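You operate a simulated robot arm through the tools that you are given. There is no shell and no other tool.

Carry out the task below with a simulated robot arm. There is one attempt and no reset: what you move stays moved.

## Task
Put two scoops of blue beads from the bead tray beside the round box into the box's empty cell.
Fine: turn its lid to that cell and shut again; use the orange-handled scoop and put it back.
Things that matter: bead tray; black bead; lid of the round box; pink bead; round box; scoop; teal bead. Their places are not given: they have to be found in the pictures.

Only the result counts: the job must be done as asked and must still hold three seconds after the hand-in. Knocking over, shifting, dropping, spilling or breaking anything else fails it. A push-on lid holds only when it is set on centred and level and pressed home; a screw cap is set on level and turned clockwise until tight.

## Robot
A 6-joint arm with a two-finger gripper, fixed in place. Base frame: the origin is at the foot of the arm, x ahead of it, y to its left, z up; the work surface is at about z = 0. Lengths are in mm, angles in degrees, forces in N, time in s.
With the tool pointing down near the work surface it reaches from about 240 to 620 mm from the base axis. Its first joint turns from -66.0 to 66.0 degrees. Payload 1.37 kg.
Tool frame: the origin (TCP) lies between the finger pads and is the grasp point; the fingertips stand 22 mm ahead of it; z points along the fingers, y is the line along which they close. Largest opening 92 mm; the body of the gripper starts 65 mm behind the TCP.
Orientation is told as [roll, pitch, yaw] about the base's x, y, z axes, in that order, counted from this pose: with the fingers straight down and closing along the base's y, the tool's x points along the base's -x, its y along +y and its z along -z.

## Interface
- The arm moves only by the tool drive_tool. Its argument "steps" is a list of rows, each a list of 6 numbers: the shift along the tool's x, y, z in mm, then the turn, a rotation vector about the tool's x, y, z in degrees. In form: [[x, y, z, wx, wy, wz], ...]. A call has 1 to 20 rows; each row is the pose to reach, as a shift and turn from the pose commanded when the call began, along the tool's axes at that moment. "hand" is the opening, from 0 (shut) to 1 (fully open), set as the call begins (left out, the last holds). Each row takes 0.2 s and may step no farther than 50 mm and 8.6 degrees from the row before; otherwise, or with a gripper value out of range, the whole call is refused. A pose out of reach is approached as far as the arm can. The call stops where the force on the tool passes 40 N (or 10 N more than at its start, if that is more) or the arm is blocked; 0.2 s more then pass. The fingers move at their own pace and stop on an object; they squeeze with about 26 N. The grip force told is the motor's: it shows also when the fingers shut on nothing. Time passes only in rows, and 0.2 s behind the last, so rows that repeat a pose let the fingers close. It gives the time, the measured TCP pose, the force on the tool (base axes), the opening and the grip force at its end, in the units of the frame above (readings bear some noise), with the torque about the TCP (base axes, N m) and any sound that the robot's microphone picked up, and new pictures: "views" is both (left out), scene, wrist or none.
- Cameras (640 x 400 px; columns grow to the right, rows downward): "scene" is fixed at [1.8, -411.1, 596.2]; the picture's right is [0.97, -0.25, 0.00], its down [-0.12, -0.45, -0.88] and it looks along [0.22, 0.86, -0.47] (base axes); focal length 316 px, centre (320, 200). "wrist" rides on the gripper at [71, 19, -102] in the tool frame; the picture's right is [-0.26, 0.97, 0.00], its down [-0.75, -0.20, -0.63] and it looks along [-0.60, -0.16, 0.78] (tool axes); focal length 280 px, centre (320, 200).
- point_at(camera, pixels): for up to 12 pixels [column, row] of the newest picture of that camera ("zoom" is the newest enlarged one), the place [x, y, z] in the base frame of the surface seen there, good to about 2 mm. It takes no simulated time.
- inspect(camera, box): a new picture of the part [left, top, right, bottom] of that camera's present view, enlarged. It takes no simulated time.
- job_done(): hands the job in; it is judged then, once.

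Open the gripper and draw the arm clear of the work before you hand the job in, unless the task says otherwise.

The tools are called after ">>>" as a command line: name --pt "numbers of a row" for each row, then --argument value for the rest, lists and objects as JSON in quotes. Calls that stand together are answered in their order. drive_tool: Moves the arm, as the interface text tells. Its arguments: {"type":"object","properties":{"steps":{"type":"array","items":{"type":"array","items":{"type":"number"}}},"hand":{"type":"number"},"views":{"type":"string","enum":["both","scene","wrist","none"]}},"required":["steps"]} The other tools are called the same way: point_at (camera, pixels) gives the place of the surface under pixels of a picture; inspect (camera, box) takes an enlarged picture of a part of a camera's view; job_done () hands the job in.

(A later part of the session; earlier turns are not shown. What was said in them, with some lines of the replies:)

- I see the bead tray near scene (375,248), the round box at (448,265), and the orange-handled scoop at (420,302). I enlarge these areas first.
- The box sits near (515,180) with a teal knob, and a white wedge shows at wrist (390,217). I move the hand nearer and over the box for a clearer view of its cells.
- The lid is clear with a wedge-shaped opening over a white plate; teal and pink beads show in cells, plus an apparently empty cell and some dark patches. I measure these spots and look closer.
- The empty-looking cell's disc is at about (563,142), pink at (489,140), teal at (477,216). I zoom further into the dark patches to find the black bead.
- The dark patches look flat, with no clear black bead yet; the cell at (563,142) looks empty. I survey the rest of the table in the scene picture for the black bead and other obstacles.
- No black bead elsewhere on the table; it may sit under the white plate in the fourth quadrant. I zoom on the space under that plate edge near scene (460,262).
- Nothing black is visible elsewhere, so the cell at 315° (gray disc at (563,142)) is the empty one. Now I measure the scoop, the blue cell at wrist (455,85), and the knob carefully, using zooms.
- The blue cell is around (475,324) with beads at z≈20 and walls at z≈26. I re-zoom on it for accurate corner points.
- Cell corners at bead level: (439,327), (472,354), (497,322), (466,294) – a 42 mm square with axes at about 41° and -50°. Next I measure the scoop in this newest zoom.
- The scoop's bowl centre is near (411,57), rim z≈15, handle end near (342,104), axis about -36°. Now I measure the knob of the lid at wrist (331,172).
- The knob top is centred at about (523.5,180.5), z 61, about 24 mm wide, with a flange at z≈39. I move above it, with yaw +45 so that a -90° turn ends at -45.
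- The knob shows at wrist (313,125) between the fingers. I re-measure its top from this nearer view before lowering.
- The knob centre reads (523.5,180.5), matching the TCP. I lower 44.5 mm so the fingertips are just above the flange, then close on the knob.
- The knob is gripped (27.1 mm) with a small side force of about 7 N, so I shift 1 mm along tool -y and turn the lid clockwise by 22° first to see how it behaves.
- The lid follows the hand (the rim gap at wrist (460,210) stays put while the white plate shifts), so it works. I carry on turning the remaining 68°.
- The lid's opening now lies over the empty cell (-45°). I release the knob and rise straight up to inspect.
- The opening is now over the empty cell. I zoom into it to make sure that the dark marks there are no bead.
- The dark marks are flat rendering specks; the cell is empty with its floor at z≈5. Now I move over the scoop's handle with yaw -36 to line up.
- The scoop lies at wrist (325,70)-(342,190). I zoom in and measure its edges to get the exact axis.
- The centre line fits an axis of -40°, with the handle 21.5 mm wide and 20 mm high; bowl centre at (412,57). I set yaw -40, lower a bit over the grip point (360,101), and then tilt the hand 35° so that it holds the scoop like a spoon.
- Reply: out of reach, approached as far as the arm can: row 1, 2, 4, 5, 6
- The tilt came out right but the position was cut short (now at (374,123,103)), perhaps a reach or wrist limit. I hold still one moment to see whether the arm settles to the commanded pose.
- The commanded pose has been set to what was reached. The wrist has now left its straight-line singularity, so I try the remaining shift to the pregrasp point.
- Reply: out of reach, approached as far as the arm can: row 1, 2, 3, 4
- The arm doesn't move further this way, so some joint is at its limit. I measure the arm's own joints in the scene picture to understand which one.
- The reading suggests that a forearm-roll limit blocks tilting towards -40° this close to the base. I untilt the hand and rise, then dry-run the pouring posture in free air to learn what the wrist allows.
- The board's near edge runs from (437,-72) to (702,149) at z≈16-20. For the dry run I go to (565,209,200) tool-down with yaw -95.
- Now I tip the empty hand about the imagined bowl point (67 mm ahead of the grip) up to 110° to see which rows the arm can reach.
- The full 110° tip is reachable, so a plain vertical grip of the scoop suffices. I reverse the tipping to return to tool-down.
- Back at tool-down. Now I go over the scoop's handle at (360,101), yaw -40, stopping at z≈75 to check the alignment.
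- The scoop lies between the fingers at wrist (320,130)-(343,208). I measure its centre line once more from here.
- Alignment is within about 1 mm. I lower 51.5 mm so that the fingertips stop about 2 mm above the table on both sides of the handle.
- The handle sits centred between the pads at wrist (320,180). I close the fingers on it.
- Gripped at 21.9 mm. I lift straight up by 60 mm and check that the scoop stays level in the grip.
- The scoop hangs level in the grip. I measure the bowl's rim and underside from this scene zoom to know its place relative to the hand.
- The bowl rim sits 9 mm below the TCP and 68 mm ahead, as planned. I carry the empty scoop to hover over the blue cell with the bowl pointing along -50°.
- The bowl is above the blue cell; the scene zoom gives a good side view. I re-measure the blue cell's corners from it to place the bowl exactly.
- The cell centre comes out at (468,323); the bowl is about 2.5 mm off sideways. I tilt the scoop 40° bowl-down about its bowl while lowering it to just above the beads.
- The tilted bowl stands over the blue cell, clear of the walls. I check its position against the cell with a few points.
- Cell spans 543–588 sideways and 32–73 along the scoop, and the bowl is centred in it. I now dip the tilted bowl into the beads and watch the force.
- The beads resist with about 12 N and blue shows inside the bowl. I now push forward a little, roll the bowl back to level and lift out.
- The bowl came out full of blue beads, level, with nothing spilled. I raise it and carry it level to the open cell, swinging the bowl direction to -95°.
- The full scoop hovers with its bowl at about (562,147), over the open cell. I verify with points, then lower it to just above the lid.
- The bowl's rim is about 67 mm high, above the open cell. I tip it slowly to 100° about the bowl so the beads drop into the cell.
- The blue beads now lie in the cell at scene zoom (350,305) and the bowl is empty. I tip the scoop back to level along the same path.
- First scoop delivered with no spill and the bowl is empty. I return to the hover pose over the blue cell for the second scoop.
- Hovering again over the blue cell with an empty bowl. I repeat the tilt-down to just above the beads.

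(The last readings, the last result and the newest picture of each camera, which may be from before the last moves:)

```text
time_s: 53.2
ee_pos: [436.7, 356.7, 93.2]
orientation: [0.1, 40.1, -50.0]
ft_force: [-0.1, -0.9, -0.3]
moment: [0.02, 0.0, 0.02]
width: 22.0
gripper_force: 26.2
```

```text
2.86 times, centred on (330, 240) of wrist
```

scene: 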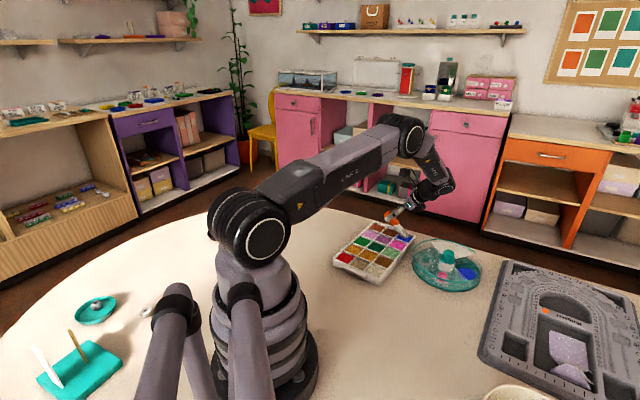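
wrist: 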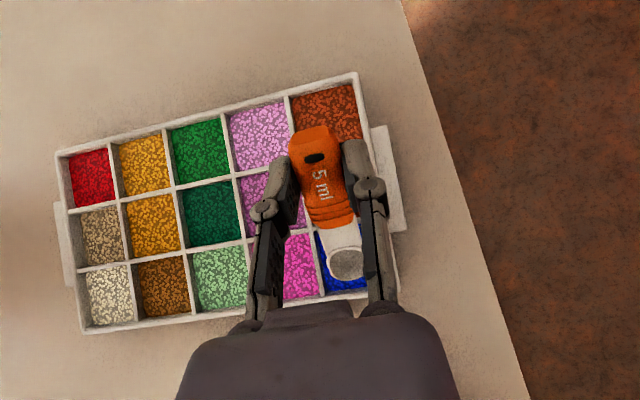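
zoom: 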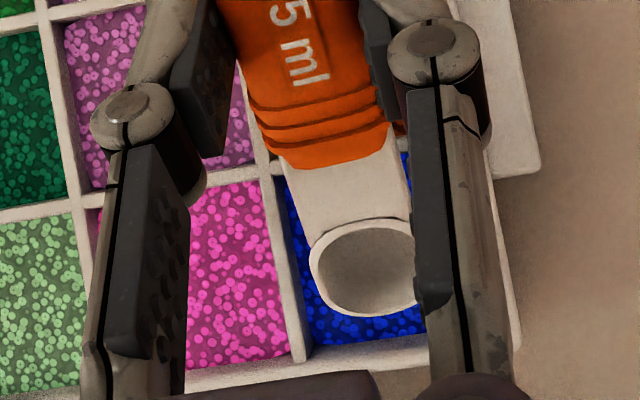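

The picture matches the first time almost exactly. I repeat the same dip into the beads.

>>> drive_tool --pt "-2.4 0 1.5 0 1 0" --pt "-4.85 0 3 0 2 0" --pt "-7.2 0 4 0 3 0" --pt "-9.5 0 4.9 0 4 0" --pt "-11.1 0 5.7 0 4.5 0" --pt "-12.7 0 6.5 0 5 0" --pt "-13.7 0 7.3 0 5 0" --pt "-14.7 0 8.1 0 5 0" --views "none"

>>> inspect --camera "scene" --box '[368, 205, 432, 250]'

```text
time_s: 55.0
ee_pos: [441.7, 353.4, 78.3]
orientation: [0.2, 45.1, -49.8]
ft_force: [-3.4, 2.4, 13.0]
moment: [-0.14, -0.19, -0.03]
width: 22.0
gripper_force: 25.7
```

```text
8.89 times, centred on (400, 228) of scene
```

zoom: 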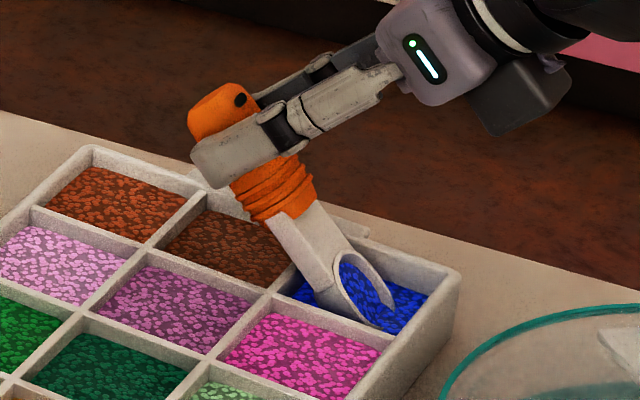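

Beads show inside the bowl again, with about 13 N resistance as before. I push forward, roll to level and lift out.

>>> drive_tool --pt "-0.6 0 -0.2 0 -1 0" --pt "-1.0 0 0.7 0 -3 0" --pt "-0.5 0 5.2 0 -7 0" --pt "0.4 0 10.8 0 -12 0" --pt "0.9 0 17.2 0 -18 0" --pt "1.3 0 22.8 0 -24 0" --pt "1.4 0 27.1 0 -30 0" --pt "1.5 0 30.4 0 -36 0" --pt "2.7 0 32.7 0 -41 0" --pt "5.6 0 32.3 0 -45 0" --pt "13.3 0 26 0 -45 0" --pt "13.3 0 26 0 -45 0"

>>> inspect --camera "scene" --box '[358, 195, 438, 255]'

>>> inspect --camera "wrist" --box '[250, 170, 410, 310]'

```text
time_s: 57.6
ee_pos: [423.8, 374.4, 69.2]
orientation: [0.0, 0.0, -49.9]
ft_force: [-0.1, -0.4, 0.3]
moment: [0.05, -0.03, 0.03]
width: 21.7
gripper_force: 26.4
```

scene: 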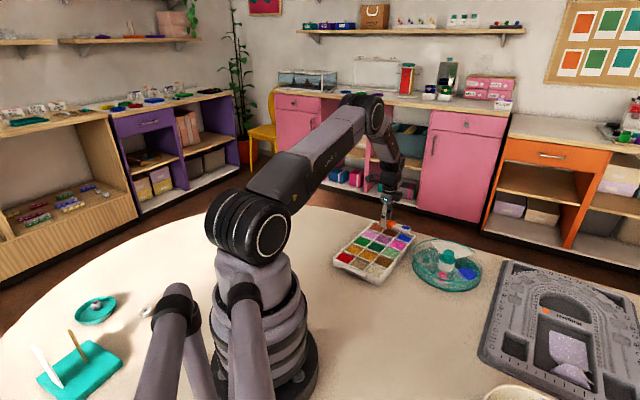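
wrist: 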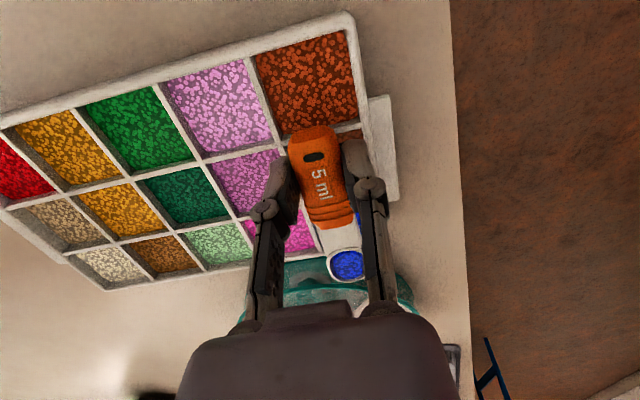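

```text
6.67 times, centred on (398, 225) of scene
```

zoom: 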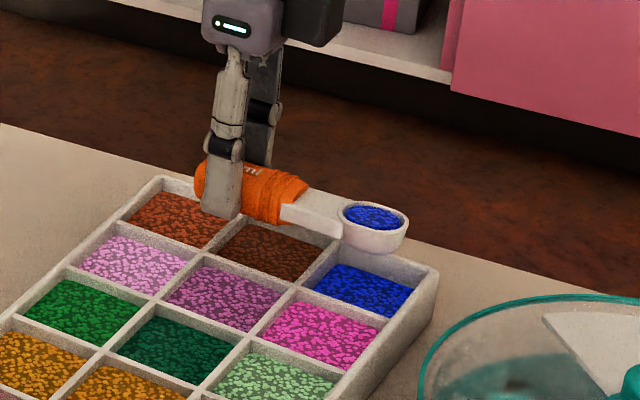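

```text
2.86 times, centred on (330, 240) of wrist
```

zoom: 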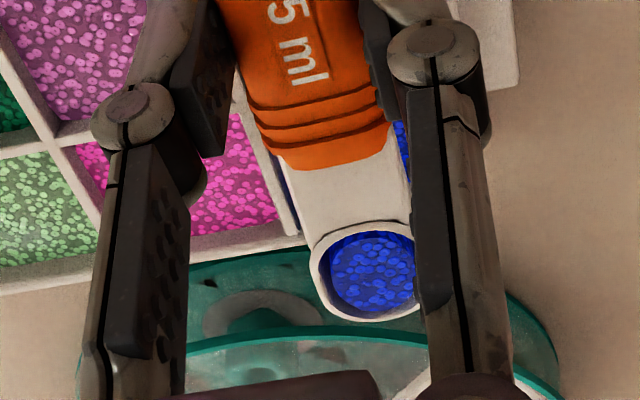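

The second scoop is full and level too. I carry it to the open cell along the same path as before.

>>> drive_tool --pt "0 0 -12 0 0 0" --pt "0 0 -35 0 0 0" --pt "-6 0.2 -52 0 0 1.5" --pt "-22 0.8 -55 0 0 5" --pt "-45 1.7 -55 0 0 10" --pt "-71 2.6 -55 0 0 15" --pt "-97 3.6 -55 0 0 20" --pt "-124 4.5 -55 0 0 25.5" --pt "-150 5.4 -55 0 0 31" --pt "-175 6.3 -55 0 0 36.5" --pt "-196 7.1 -55 0 0 41" --pt "-210 7.6 -55 0 0 44" --pt "-215 7.8 -55 0 0 45" --pt "-215 7.8 -55 0 0 45" --views "none"

>>> drive_tool --pt "0 0 12 0 0 0" --pt "0 0 30 0 0 0" --pt "0 0 44 0 0 0" --pt "0 0 48 0 0 0" --pt "0 0 48 0 0 0" --views "scene"

>>> inspect --camera "scene" --box '[400, 205, 520, 295]'

```text
time_s: 60.6
ee_pos: [566.2, 214.1, 124.1]
orientation: [0.0, 0.1, -94.9]
ft_force: [-0.6, -0.1, -1.4]
moment: [-0.02, 0.03, -0.02]
width: 21.9
gripper_force: 25.5
```

```text
time_s: 61.8
ee_pos: [568.8, 215.1, 74.4]
orientation: [-0.1, 0.0, -95.1]
ft_force: [0.3, -0.1, 0.2]
moment: [0.02, 0.01, 0.03]
width: 22.0
gripper_force: 26.2
```

scene: 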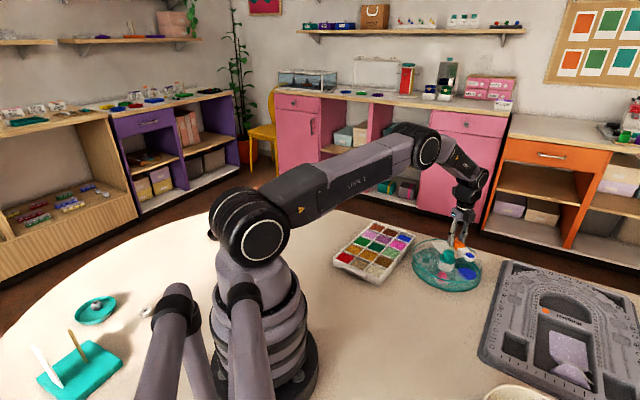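

```text
4.44 times, centred on (460, 250) of scene
```

zoom: 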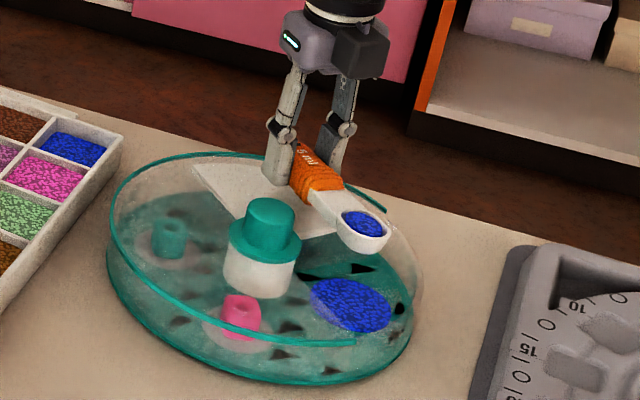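

The full scoop is at the same pouring start as before. I tip it to 100° again along the same path.

>>> drive_tool --pt "-0.3 0 -7 0 6 0" --pt "-1.3 0 -13.7 0 12 0" --pt "-3.1 0 -20.3 0 18 0" --pt "-5.5 0 -26.5 0 24 0" --pt "-9.5 0 -32.3 0 30 0" --pt "-14.1 0 -37.7 0 36 0" --pt "-19.2 0 -42.5 0 42 0" --pt "-24.9 0 -46.8 0 48 0" --pt "-30.9 0 -50.5 0 54 0" --pt "-37.3 0 -53.5 0 60 0" --pt "-44 0 -55.9 0 66 0" --pt "-50.9 0 -57.5 0 72 0" --pt "-57.9 0 -58.4 0 78 0" --pt "-65 0 -58.6 0 84 0" --pt "-72 0 -58 0 90 0" --pt "-79 0 -56.7 0 96 0" --pt "-83.5 0 -55.4 0 100 0" --pt "-83.5 0 -55.4 0 100 0" --pt "-83.5 0 -55.4 0 100 0"

>>> inspect --camera "wrist" --box '[220, 150, 440, 320]'

>>> inspect --camera "scene" --box '[400, 205, 520, 295]'

```text
time_s: 65.8
ee_pos: [560.0, 131.2, 130.5]
orientation: [-180.1, 80.0, 85.0]
ft_force: [0.2, 0.3, 0.1]
moment: [0.0, 0.0, 0.0]
width: 21.8
gripper_force: 26.0
```

scene: 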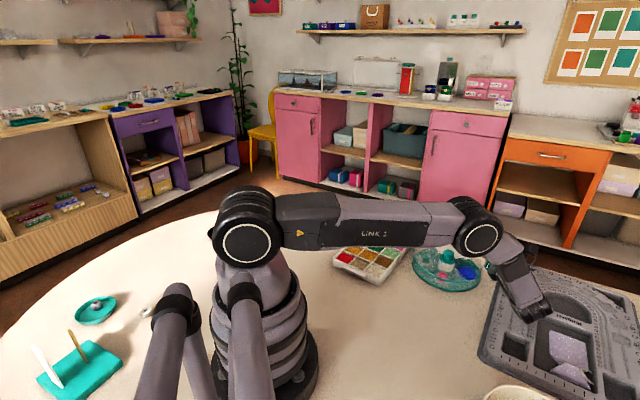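
wrist: 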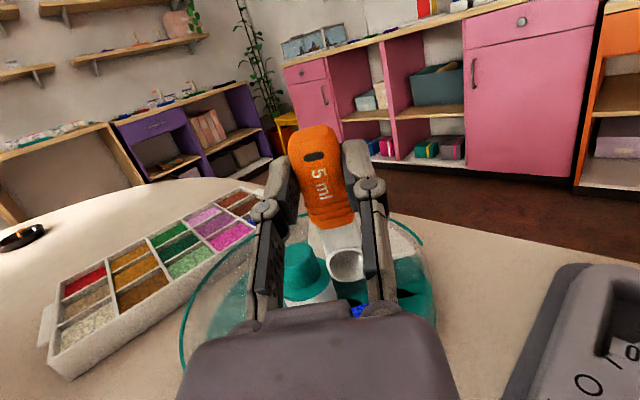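

```text
2.35 times, centred on (330, 235) of wrist
```

zoom: 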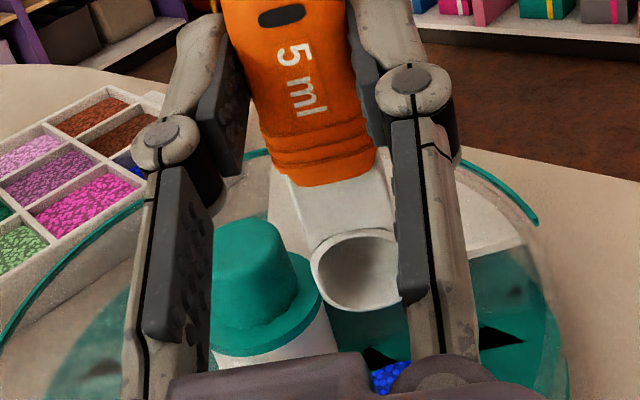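

```text
4.44 times, centred on (460, 250) of scene
```

zoom: 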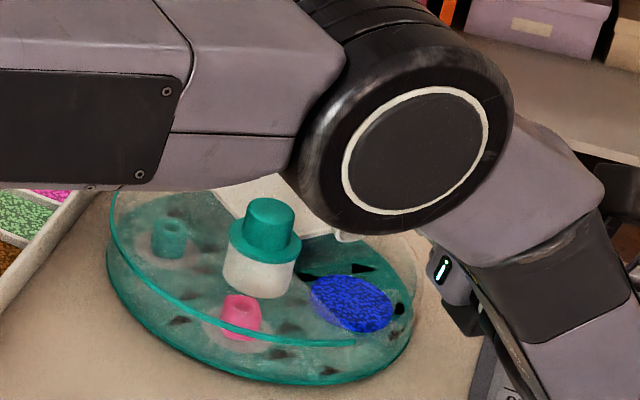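

The bowl is empty and the blue heap in the cell is higher. I tip the scoop back to level.

>>> drive_tool --pt "0.6 0 9.8 0 -8.3 0" --pt "-0.2 0 19.5 0 -16.6 0" --pt "-2.5 0 29.2 0 -25 0" --pt "-6.1 0 38.3 0 -33.3 0" --pt "-10.9 0 46.8 0 -41.6 0" --pt "-17 0 54.5 0 -50 0" --pt "-24.1 0 61.3 0 -58.3 0" --pt "-32.1 0 66.9 0 -66.6 0" --pt "-41 0 71.4 0 -75 0" --pt "-50.3 0 74.5 0 -83.3 0" --pt "-59.9 0 76.2 0 -91.6 0" --pt "-69.8 0 76.6 0 -100 0" --pt "-69.8 0 76.6 0 -100 0"

>>> inspect --camera "scene" --box '[400, 205, 520, 295]'

>>> inspect --camera "wrist" --box '[220, 150, 440, 320]'

```text
time_s: 68.6
ee_pos: [568.6, 218.8, 76.2]
orientation: [0.0, -0.2, -95.0]
ft_force: [0.3, 0.3, -0.3]
moment: [0.03, 0.0, -0.04]
width: 22.0
gripper_force: 25.8
```

scene: 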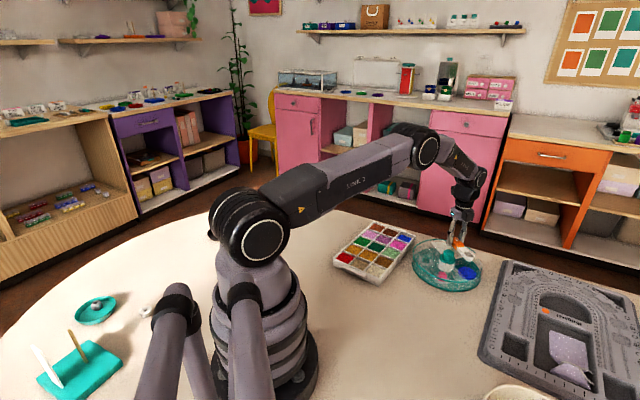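
wrist: 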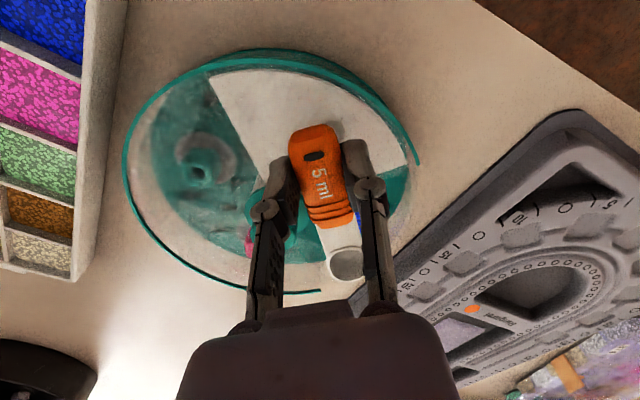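

```text
4.44 times, centred on (460, 250) of scene
```

zoom: 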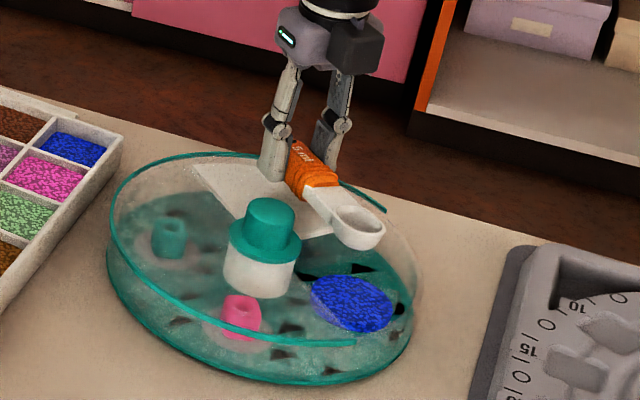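

```text
2.35 times, centred on (330, 235) of wrist
```

zoom: 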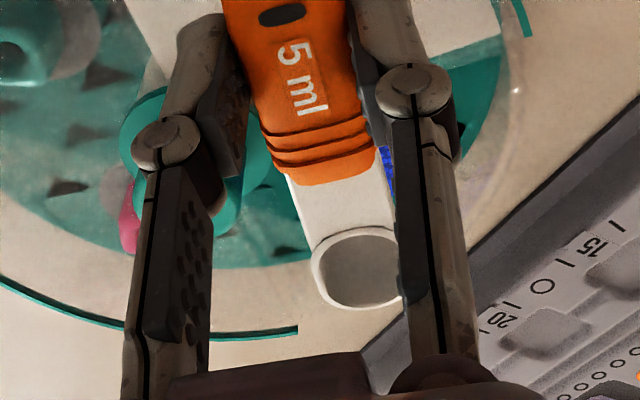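

Both scoops are in and the bowl is empty. I now carry the scoop back above its home place, at the original yaw of -40 and 60 mm above the pick height.

>>> drive_tool --pt "0 0 -15 0 0 0" --pt "0 0 -40 0 0 0" --pt "-8 -12 -45 0 0 -3" --pt "-22 -32 -45 0 0 -9" --pt "-38 -56 -45 0 0 -16" --pt "-56 -81 -45 0 0 -23" --pt "-74 -107 -45 0 0 -30" --pt "-92 -133 -45 0 0 -37" --pt "-108 -157 -40 0 0 -44" --pt "-122 -177 -30 0 0 -50" --pt "-132 -191 -20 0 0 -54" --pt "-136.1 -196.9 -9 0 0 -55" --pt "-136.1 -196.9 -9 0 0 -55"

>>> inspect --camera "scene" --box '[380, 240, 476, 310]'

>>> inspect --camera "wrist" --box '[250, 110, 410, 290]'

```text
time_s: 71.4
ee_pos: [358.6, 100.3, 84.4]
orientation: [0.0, 0.0, -39.9]
ft_force: [-0.5, -0.6, 0.0]
moment: [-0.01, -0.02, -0.02]
width: 21.9
gripper_force: 25.8
```

scene: 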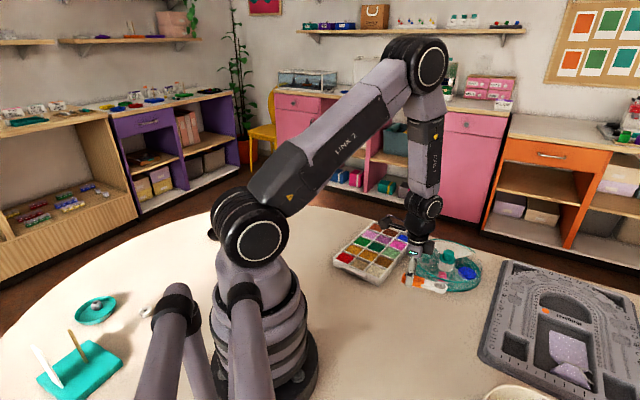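
wrist: 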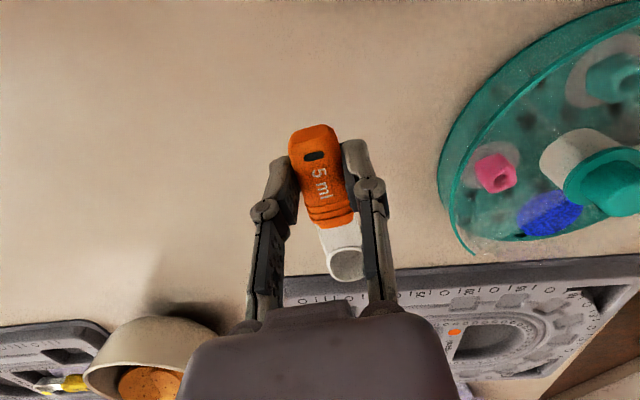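

```text
5.71 times, centred on (428, 275) of scene
```

zoom: 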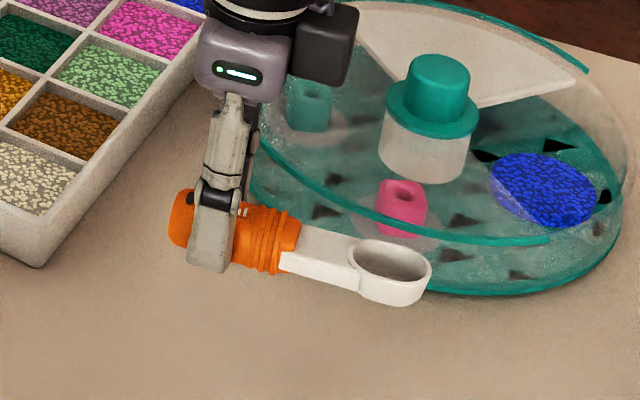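

```text
2.22 times, centred on (330, 200) of wrist
```

zoom: 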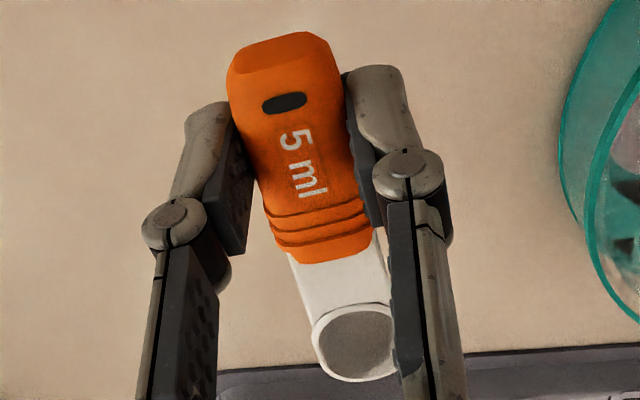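

The scoop seems to have pitched very slightly in the grip compared with the first lift. I measure the rim and handle heights again.

>>> point_at --camera "wrist" --pixels '[[329, 258], [361, 253], [347, 281], [340, 248], [330, 235], [322, 215], [318, 165], [314, 145], [337, 240]]'

>>> point_at --camera "scene" --pixels '[[439, 272], [439, 277], [428, 269], [433, 270], [446, 272], [443, 280], [410, 283], [436, 278]]'

```text
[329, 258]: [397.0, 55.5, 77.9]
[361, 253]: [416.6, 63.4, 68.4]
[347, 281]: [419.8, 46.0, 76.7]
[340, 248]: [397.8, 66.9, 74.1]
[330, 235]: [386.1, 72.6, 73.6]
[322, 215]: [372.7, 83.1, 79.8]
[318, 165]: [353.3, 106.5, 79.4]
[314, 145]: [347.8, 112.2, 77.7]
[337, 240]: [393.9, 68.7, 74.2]
```

```text
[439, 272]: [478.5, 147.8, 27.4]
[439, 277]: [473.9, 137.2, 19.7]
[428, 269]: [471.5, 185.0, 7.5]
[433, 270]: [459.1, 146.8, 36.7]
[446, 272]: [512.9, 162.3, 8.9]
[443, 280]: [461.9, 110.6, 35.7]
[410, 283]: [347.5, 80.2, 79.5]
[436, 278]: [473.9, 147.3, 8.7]
```

The slip looks like 1–2 mm at most. I zoom in on the scoop from the scene camera to judge its pitch before setting it down.

>>> inspect --camera "scene" --box '[400, 265, 450, 297]'

```text
12.50 times, centred on (425, 281) of scene
```

zoom: 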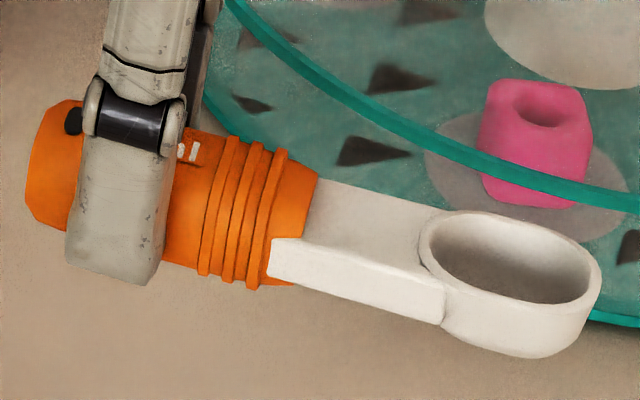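

>>> point_at --camera "zoom" --pixels '[[470, 212], [590, 262], [430, 262], [500, 298], [360, 220], [420, 240], [320, 205], [290, 160], [240, 145], [190, 150], [60, 108], [480, 345]]'

```text
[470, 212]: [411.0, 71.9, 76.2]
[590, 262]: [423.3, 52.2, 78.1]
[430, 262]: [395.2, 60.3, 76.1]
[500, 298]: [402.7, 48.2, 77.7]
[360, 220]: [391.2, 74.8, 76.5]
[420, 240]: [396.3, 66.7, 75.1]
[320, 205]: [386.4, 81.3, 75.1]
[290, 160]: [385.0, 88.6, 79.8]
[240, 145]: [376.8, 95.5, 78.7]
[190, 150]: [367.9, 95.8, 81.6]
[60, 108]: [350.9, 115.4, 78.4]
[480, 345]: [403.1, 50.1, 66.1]
```

The bowl sits about 1.3 mm (1°) high in the grip. I add a 1.1° bowl-down correction and lower the scoop onto its home place.

>>> drive_tool --pt "0 0 15 0 0.4 0" --pt "0 0 33 0 0.8 0" --pt "0 0 48 0 1.1 0" --pt "0 0 55 0 1.1 0" --pt "0 0 58 0 1.1 0" --pt "0 0 59.6 0 1.1 0" --pt "0 0 59.6 0 1.1 0"

>>> inspect --camera "scene" --box '[390, 280, 454, 320]'

```text
time_s: 73.0
ee_pos: [360.2, 100.3, 26.2]
orientation: [0.1, 1.0, -40.0]
ft_force: [-0.2, -0.3, 6.6]
moment: [-0.11, -0.16, 0.0]
width: 21.9
gripper_force: 26.3
```

scene: 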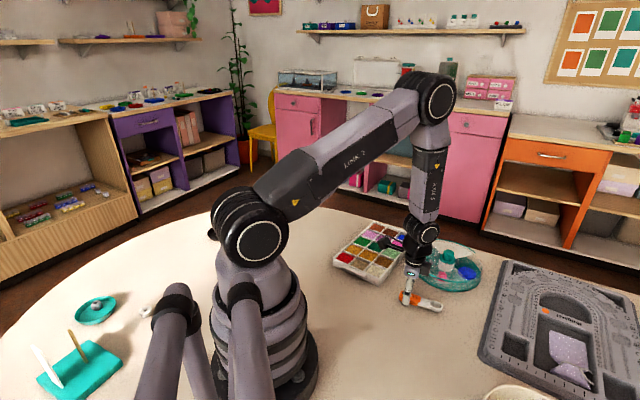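
wrist: 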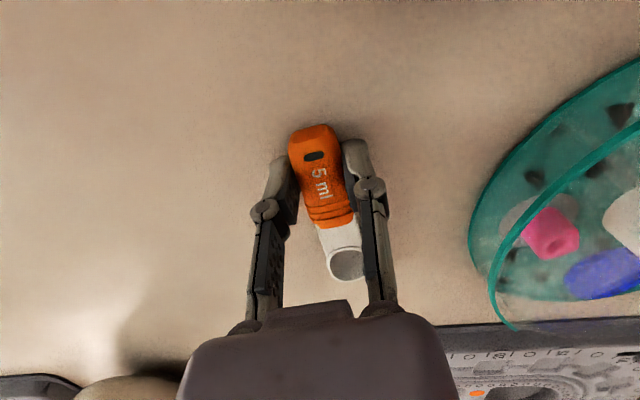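

```text
10.00 times, centred on (422, 300) of scene
```

zoom: 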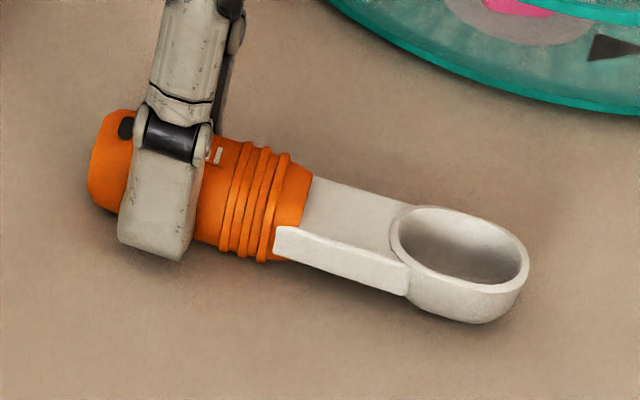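

The scoop touches the table (about 6.6 N up) at its home place. I back off 0.8 mm and open the fingers gently.

>>> drive_tool --pt "0 0 -0.8 0 0 0" --pt "0 0 -0.8 0 0 0" --views "none"

>>> drive_tool --pt "0 0 0 0 0 0" --pt "0 0 0 0 0 0" --pt "0 0 0 0 0 0" --hand 0.5

>>> inspect --camera "scene" --box '[390, 280, 454, 320]'

```text
time_s: 73.6
ee_pos: [359.3, 99.7, 26.7]
orientation: [0.1, 1.2, -40.0]
ft_force: [0.4, -0.5, -0.3]
moment: [-0.02, -0.01, -0.02]
width: 21.8
gripper_force: 25.7
```

```text
time_s: 74.4
ee_pos: [360.6, 100.6, 25.4]
orientation: [0.1, 1.1, -40.0]
ft_force: [-0.2, 0.0, 0.0]
moment: [0.01, 0.0, -0.01]
width: 45.9
gripper_force: 0.1
```

scene: 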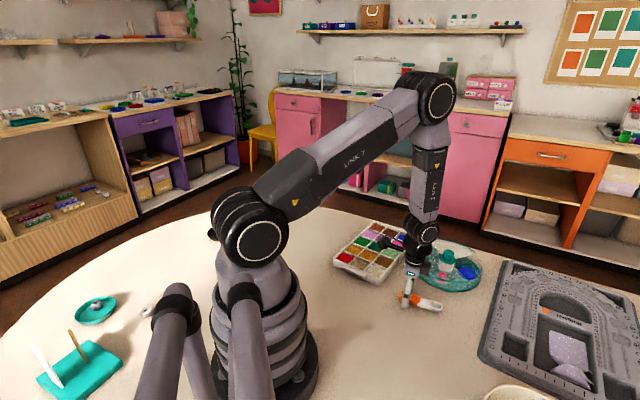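
wrist: 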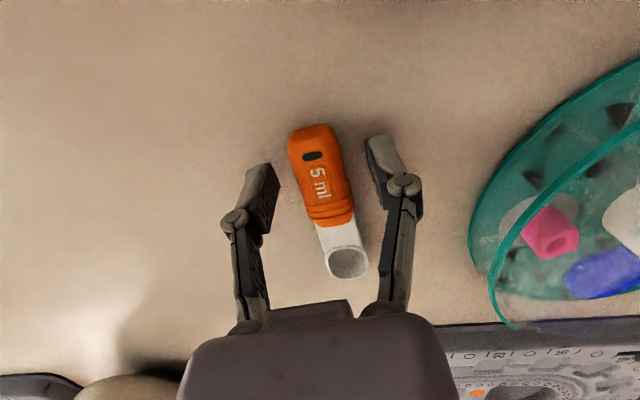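

```text
10.00 times, centred on (422, 300) of scene
```

zoom: 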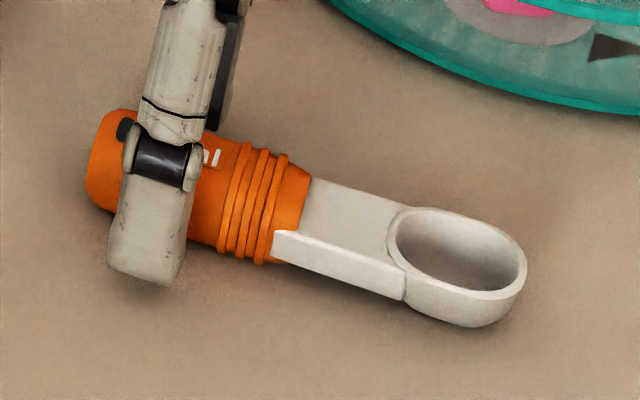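

The scoop rests flat on the table. I rise straight up and level the hand, then compare the scoop's place with the start.

>>> drive_tool --pt "0 0 -12 0 0 0" --pt "0 0 -30 0 -1.1 0" --pt "0 0 -50 0 -1.1 0" --pt "0 0 -80 0 -1.1 0" --pt "0 0 -80 0 -1.1 0" --hand 0.5

>>> inspect --camera "wrist" --box '[270, 55, 398, 205]'

```text
time_s: 75.6
ee_pos: [362.7, 99.3, 105.0]
orientation: [-0.1, 0.0, -40.0]
ft_force: [0.0, 0.0, -0.2]
moment: [0.02, 0.02, 0.0]
width: 46.3
gripper_force: 0.0
```

scene: 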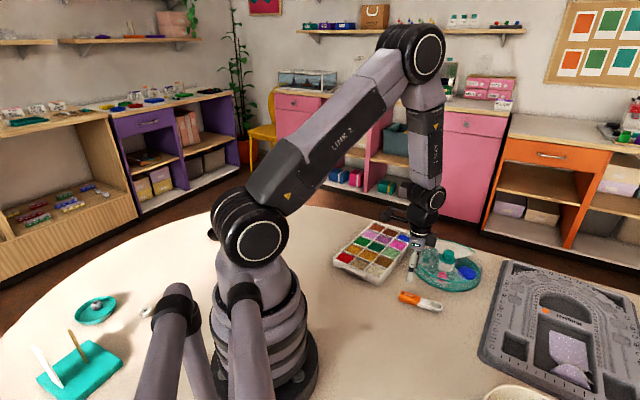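
wrist: 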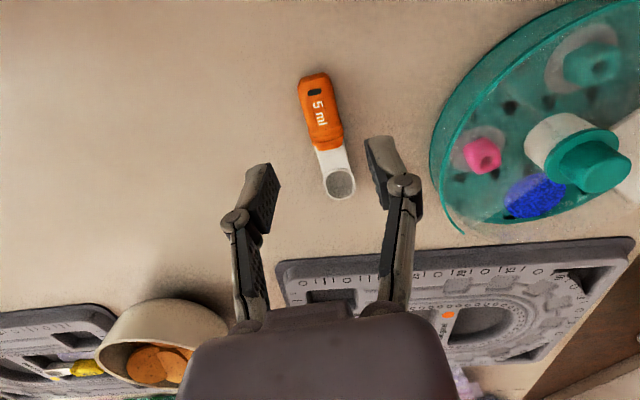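

```text
2.67 times, centred on (334, 130) of wrist
```

zoom: 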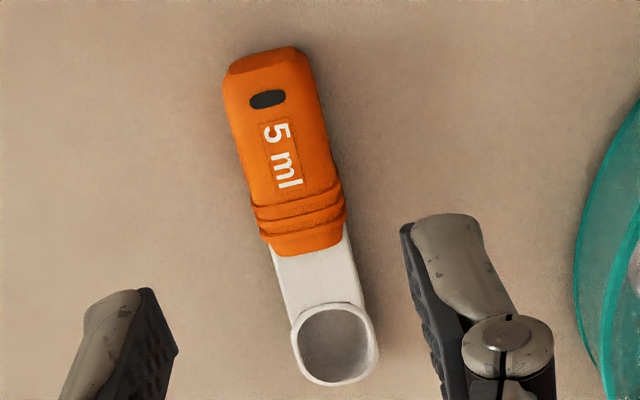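

>>> point_at --camera "zoom" --pixels '[[268, 70], [277, 125], [285, 175], [302, 235], [318, 275], [292, 335], [376, 340], [338, 382], [330, 304], [338, 342]]'

>>> inspect --camera "scene" --box '[320, 200, 520, 325]'

```text
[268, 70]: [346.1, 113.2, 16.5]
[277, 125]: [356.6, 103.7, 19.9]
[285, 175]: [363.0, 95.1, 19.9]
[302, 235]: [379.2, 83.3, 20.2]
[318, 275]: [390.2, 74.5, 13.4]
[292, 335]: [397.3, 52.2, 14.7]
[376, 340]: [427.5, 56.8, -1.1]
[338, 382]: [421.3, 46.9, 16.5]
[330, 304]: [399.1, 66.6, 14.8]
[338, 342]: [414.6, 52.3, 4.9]
```

```text
3.20 times, centred on (420, 262) of scene
```

zoom: 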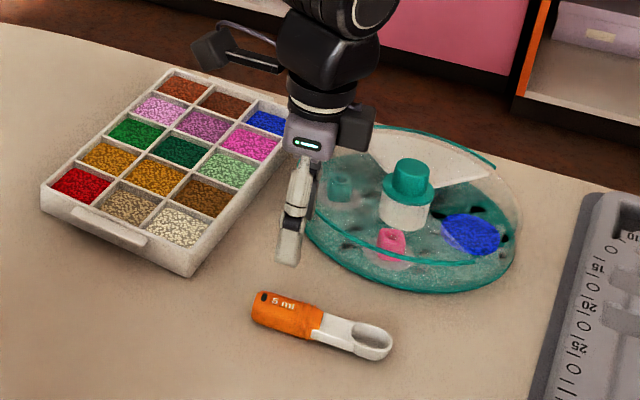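

The scoop lies where it was at the start, within about 1–2 mm. Now I go back over the lid's knob with yaw -45 to turn the lid shut.

>>> drive_tool --pt "-5 12 -8 0 0 0" --pt "-20 46 -15 0 0 1.5" --pt "-38 87 -15 0 0 3" --pt "-55 127 -15 0 0 4" --pt "-68 156 -15 0 0 5" --pt "-72.7 167 -10 0 0 5" --pt "-72.7 167 -10 0 0 5" --hand 0.55

>>> inspect --camera "wrist" --box '[220, 40, 420, 220]'

>>> point_at --camera "wrist" --pixels '[[316, 133], [316, 153], [294, 133], [336, 133]]'

```text
time_s: 77.2
ee_pos: [522.9, 179.0, 116.6]
orientation: [0.1, 0.0, -45.0]
ft_force: [-0.3, -0.5, 0.2]
moment: [-0.01, -0.03, 0.0]
width: 50.4
gripper_force: 0.0
```

scene: 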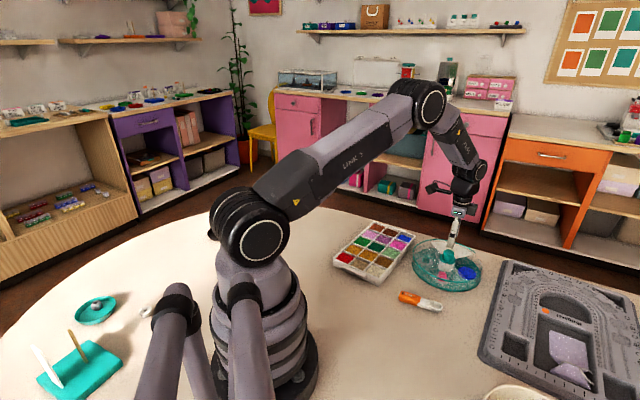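
wrist: 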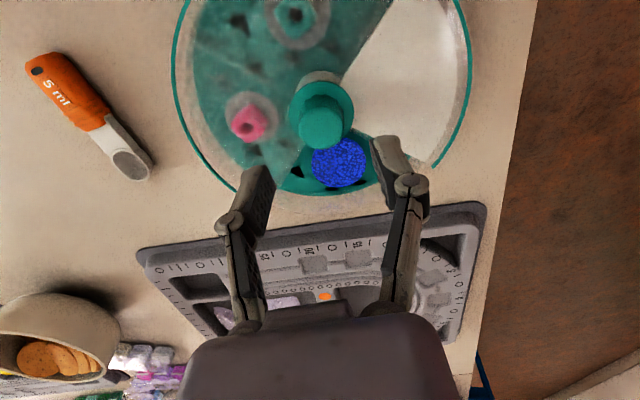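

```text
2.22 times, centred on (320, 130) of wrist
```

zoom: 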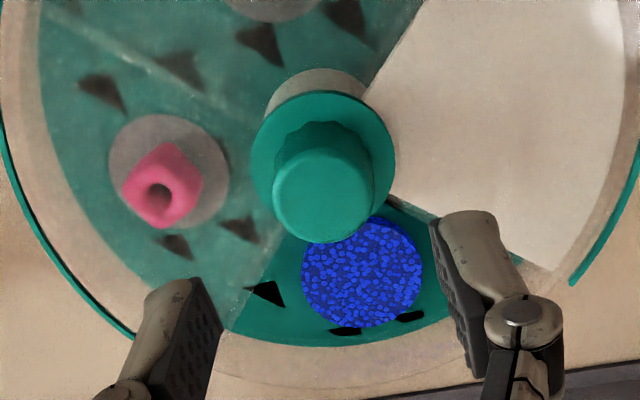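

```text
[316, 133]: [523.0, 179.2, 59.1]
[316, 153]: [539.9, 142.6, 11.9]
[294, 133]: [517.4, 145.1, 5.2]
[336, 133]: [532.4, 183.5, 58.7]
```

The blue heap is visible in the open cell. I measure the knob's top centre from here before lowering.

>>> point_at --camera "wrist" --pixels '[[321, 128], [302, 129], [341, 127], [321, 112], [321, 146]]'

```text
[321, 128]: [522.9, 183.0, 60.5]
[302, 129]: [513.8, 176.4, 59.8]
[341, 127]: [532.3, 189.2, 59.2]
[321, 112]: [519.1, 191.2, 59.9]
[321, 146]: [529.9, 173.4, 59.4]
```

The knob centre reads about (523.7,182) and the hand is within 2 mm of it. I lower and close on the knob, then check the side force.

>>> drive_tool --pt "0 0 20 0 0 0" --pt "0 0 36 0 0 0" --pt "-0.5 0.7 45 0 0 0" --pt "-0.5 0.7 49.5 0 0 0" --pt "-0.5 0.7 49.5 0 0 0" --hand 0.55 --views "none"

>>> drive_tool --pt "0 0 0 0 0 0" --pt "0 0 0 0 0 0" --pt "0 0 0 0 0 0" --pt "0 0 0 0 0 0" --hand 0

```text
time_s: 78.4
ee_pos: [525.4, 180.9, 66.4]
orientation: [0.0, 0.0, -45.0]
ft_force: [0.4, -0.4, -0.5]
moment: [0.01, 0.03, 0.01]
width: 50.7
gripper_force: 0.1
```

```text
time_s: 79.4
ee_pos: [525.0, 180.9, 64.6]
orientation: [0.0, 0.0, -44.9]
ft_force: [-1.9, -0.5, 0.5]
moment: [-0.02, 0.04, 0.02]
width: 27.0
gripper_force: 26.6
```

scene: 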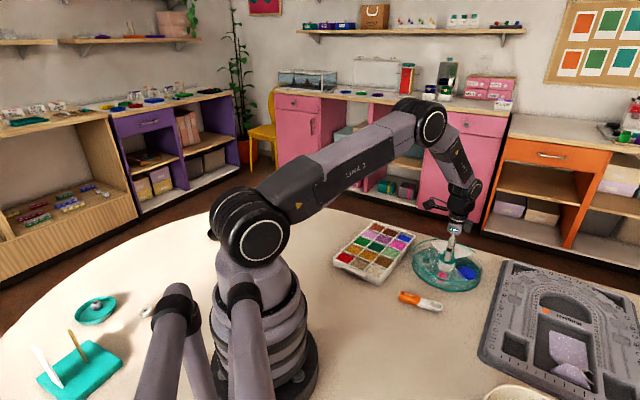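
wrist: 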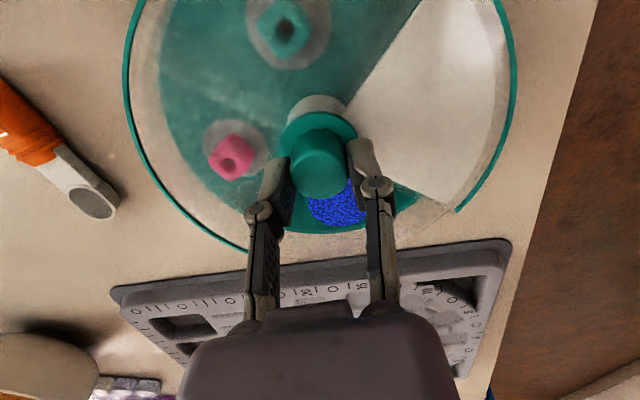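

The knob is held with hardly any side force. I turn the lid back counter-clockwise by 90° to the white plate.

>>> drive_tool --pt "0 0 0 0 0 -7.5" --pt "0 0 0 0 0 -15" --pt "0 0 0 0 0 -22.5" --pt "0 0 0 0 0 -30" --pt "0 0 0 0 0 -37.5" --pt "0 0 0 0 0 -45" --pt "0 0 0 0 0 -52.5" --pt "0 0 0 0 0 -60" --pt "0 0 0 0 0 -67.5" --pt "0 0 0 0 0 -75" --pt "0 0 0 0 0 -82.5" --pt "0 0 0 0 0 -90" --pt "0 0 0 0 0 -90"

>>> inspect --camera "scene" --box '[398, 225, 502, 290]'

>>> inspect --camera "wrist" --box '[110, 80, 530, 300]'

```text
time_s: 82.2
ee_pos: [525.4, 180.0, 65.5]
orientation: [0.0, 0.0, 45.1]
ft_force: [1.1, -1.0, 2.3]
moment: [-0.14, 0.19, 0.02]
width: 27.4
gripper_force: 26.1
```

scene: 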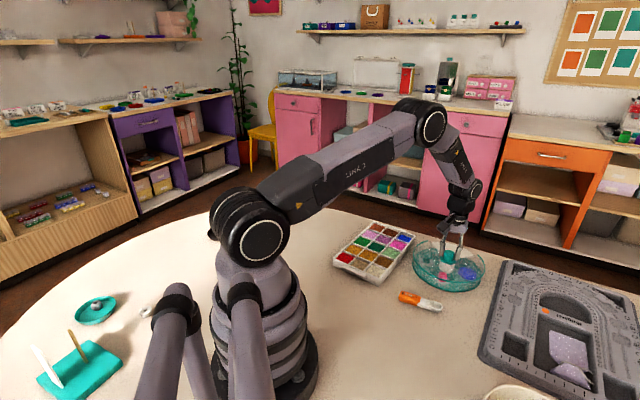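
wrist: 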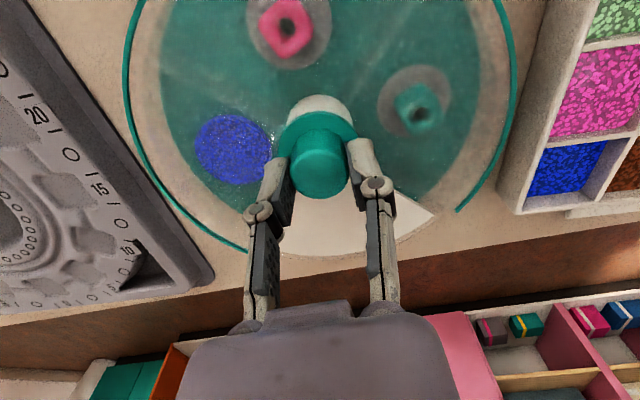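

```text
6.15 times, centred on (450, 258) of scene
```

zoom: 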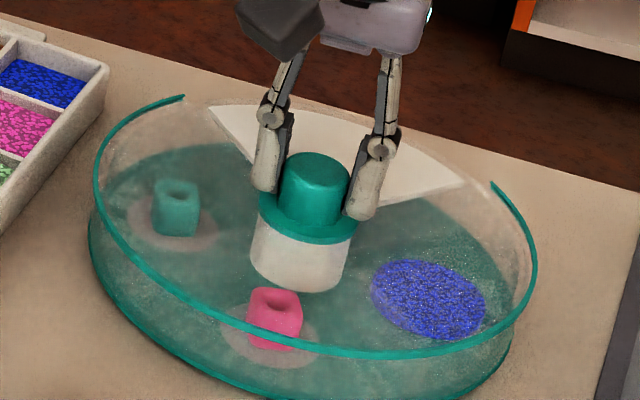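

```text
1.52 times, centred on (320, 190) of wrist
```

zoom: 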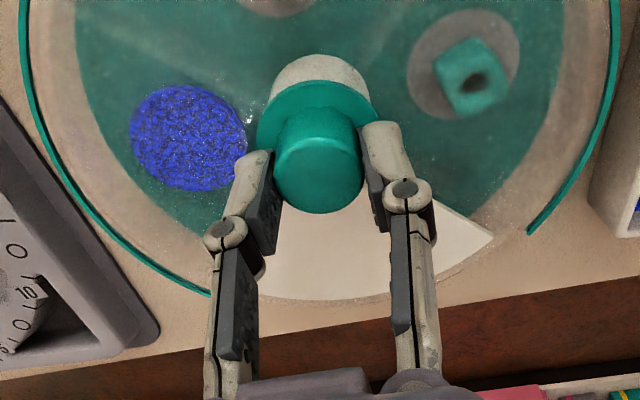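

The rim gap is again centred over the white plate, as at the start. I release the knob and rise.

>>> drive_tool --pt "0 0 0 0 0 0" --pt "0 0 0 0 0 0" --pt "0 0 0 0 0 0" --hand 0.55 --views "none"

>>> drive_tool --pt "0 0 -20 0 0 0" --pt "0 0 -50 0 0 0" --pt "0 0 -90 0 0 0" --pt "20 0 -130 0 0 0" --pt "40 0 -150 0 0 0" --pt "40 0 -150 0 0 0"

>>> inspect --camera "scene" --box '[398, 225, 502, 290]'

>>> inspect --camera "wrist" --box '[190, 0, 470, 200]'

```text
time_s: 83.0
ee_pos: [523.8, 180.1, 64.2]
orientation: [0.0, 0.0, 45.1]
ft_force: [-0.3, 0.2, -0.2]
moment: [-0.02, 0.02, 0.01]
width: 50.5
gripper_force: 0.0
```

```text
time_s: 84.4
ee_pos: [496.6, 152.0, 215.7]
orientation: [0.0, 0.0, 45.1]
ft_force: [0.5, -0.4, -0.6]
moment: [0.02, -0.01, -0.05]
width: 50.6
gripper_force: 0.0
```

scene: 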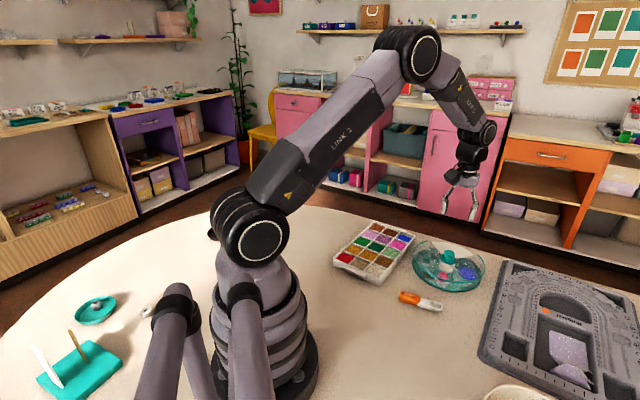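
wrist: 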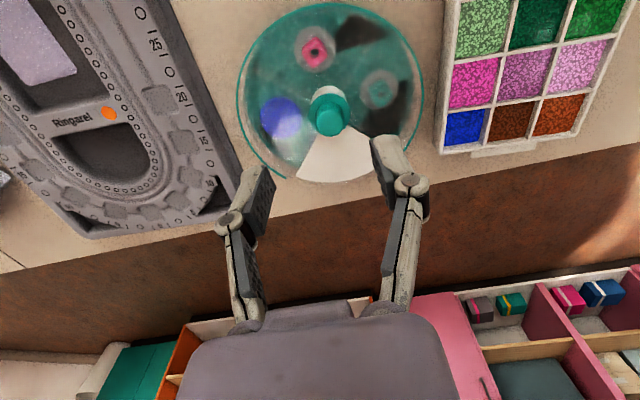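

```text
6.15 times, centred on (450, 258) of scene
```

zoom: 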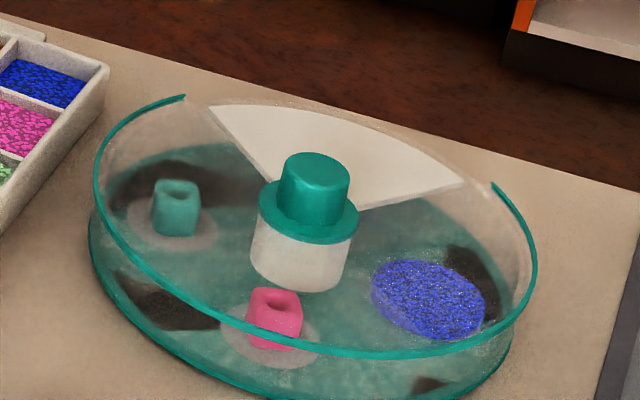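

```text
2.00 times, centred on (330, 100) of wrist
```

zoom: 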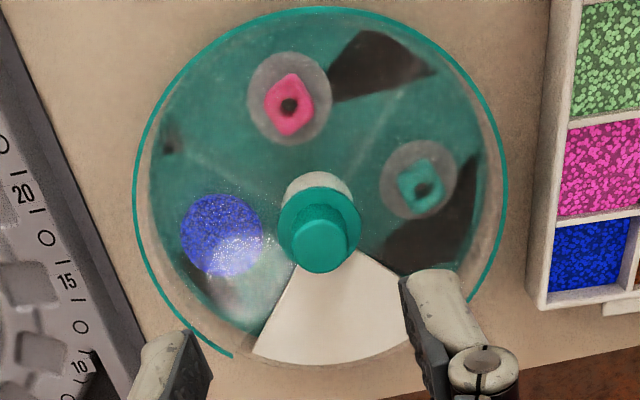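

The lid's gap lies over the white plate as at the start, the blue heap is in its cell, and pink and teal beads are still in place. I open the hand fully and withdraw the arm to its start pose.

>>> drive_tool --pt "8 10 -20 0 0 3" --pt "25 32 -40 0 0 9" --pt "45 58 -55 0 0 16" --pt "65 84 -65 0 0 23" --pt "85 110 -72 0 0 30" --pt "105 135 -72 0 0 37" --pt "120 153 -72 0 0 42" --pt "126.6 161.9 -72 0 0 45" --pt "126.6 161.9 -72 0 0 45" --hand 1

>>> inspect --camera "scene" --box '[320, 200, 520, 325]'

>>> inspect --camera "wrist" --box '[230, 80, 550, 280]'

```text
time_s: 86.4
ee_pos: [293.5, 177.0, 287.5]
orientation: [0.0, 0.1, 0.0]
ft_force: [-0.7, -0.5, 0.4]
moment: [0.0, 0.02, 0.02]
width: 92.2
gripper_force: 0.0
```

scene: 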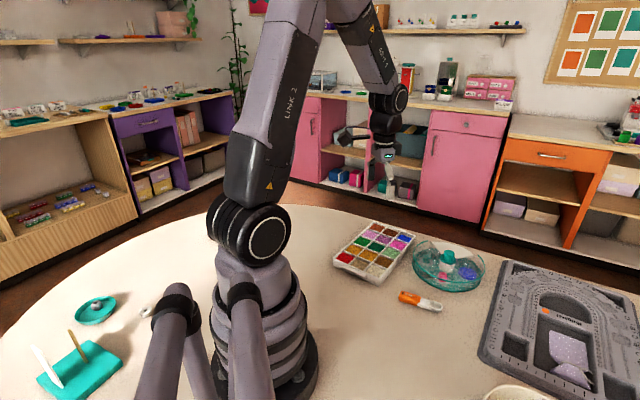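
wrist: 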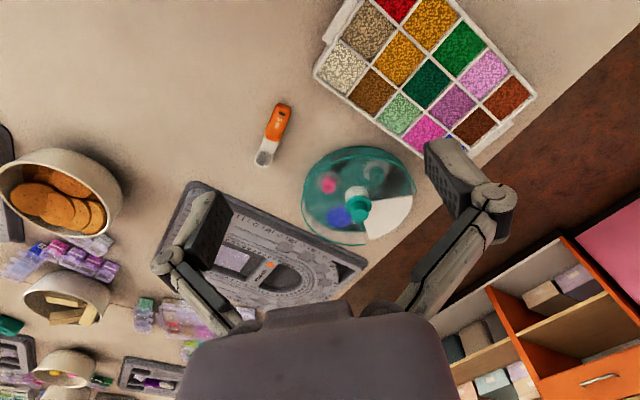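

```text
3.20 times, centred on (420, 262) of scene
```

zoom: 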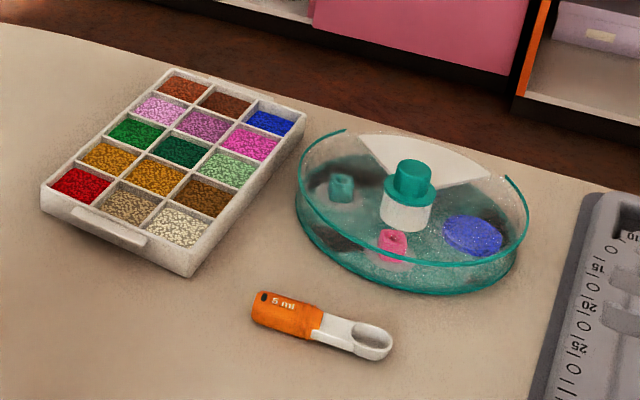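

```text
2.00 times, centred on (390, 180) of wrist
```

zoom: 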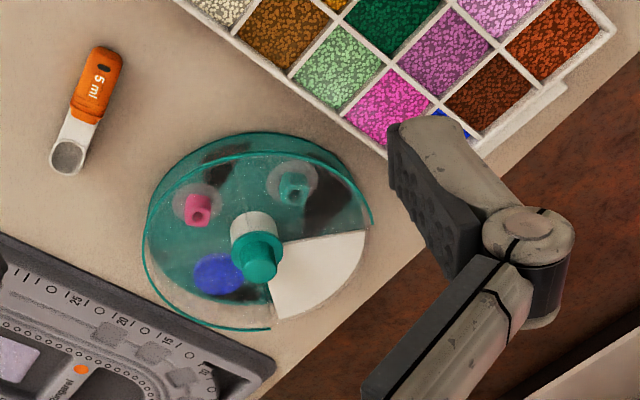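

Seen from the start pose, box, lid gap, tray and scoop match the first pictures, with the blue beads now in the formerly empty cell. I hand the job in.

>>> job_done

```text
The job is handed in.
```

I put two full scoops of blue beads in the round box's empty cell, turned its lid shut again and put the orange-handled scoop back. The job is handed in; I have no verdict back yet.

- **Beads:** Both scoops came out full and poured cleanly. The bowl was empty after each pour, and I saw no spilled beads.
- **Lid:** The gap in the lid sits over the white plate again, lined up as it was at the start. The teal and pink beads are still in their cells.
- **Scoop:** It lies flat within about 2 mm of where I picked it up, at the same angle.
- **Box shift:** The round box moved by about 2 mm while I was gripping its knob.
- **Black bead:** I never saw it. I think it is under the white plate, where the pictures do not reach.

The hand is open and the arm is back at its starting pose.
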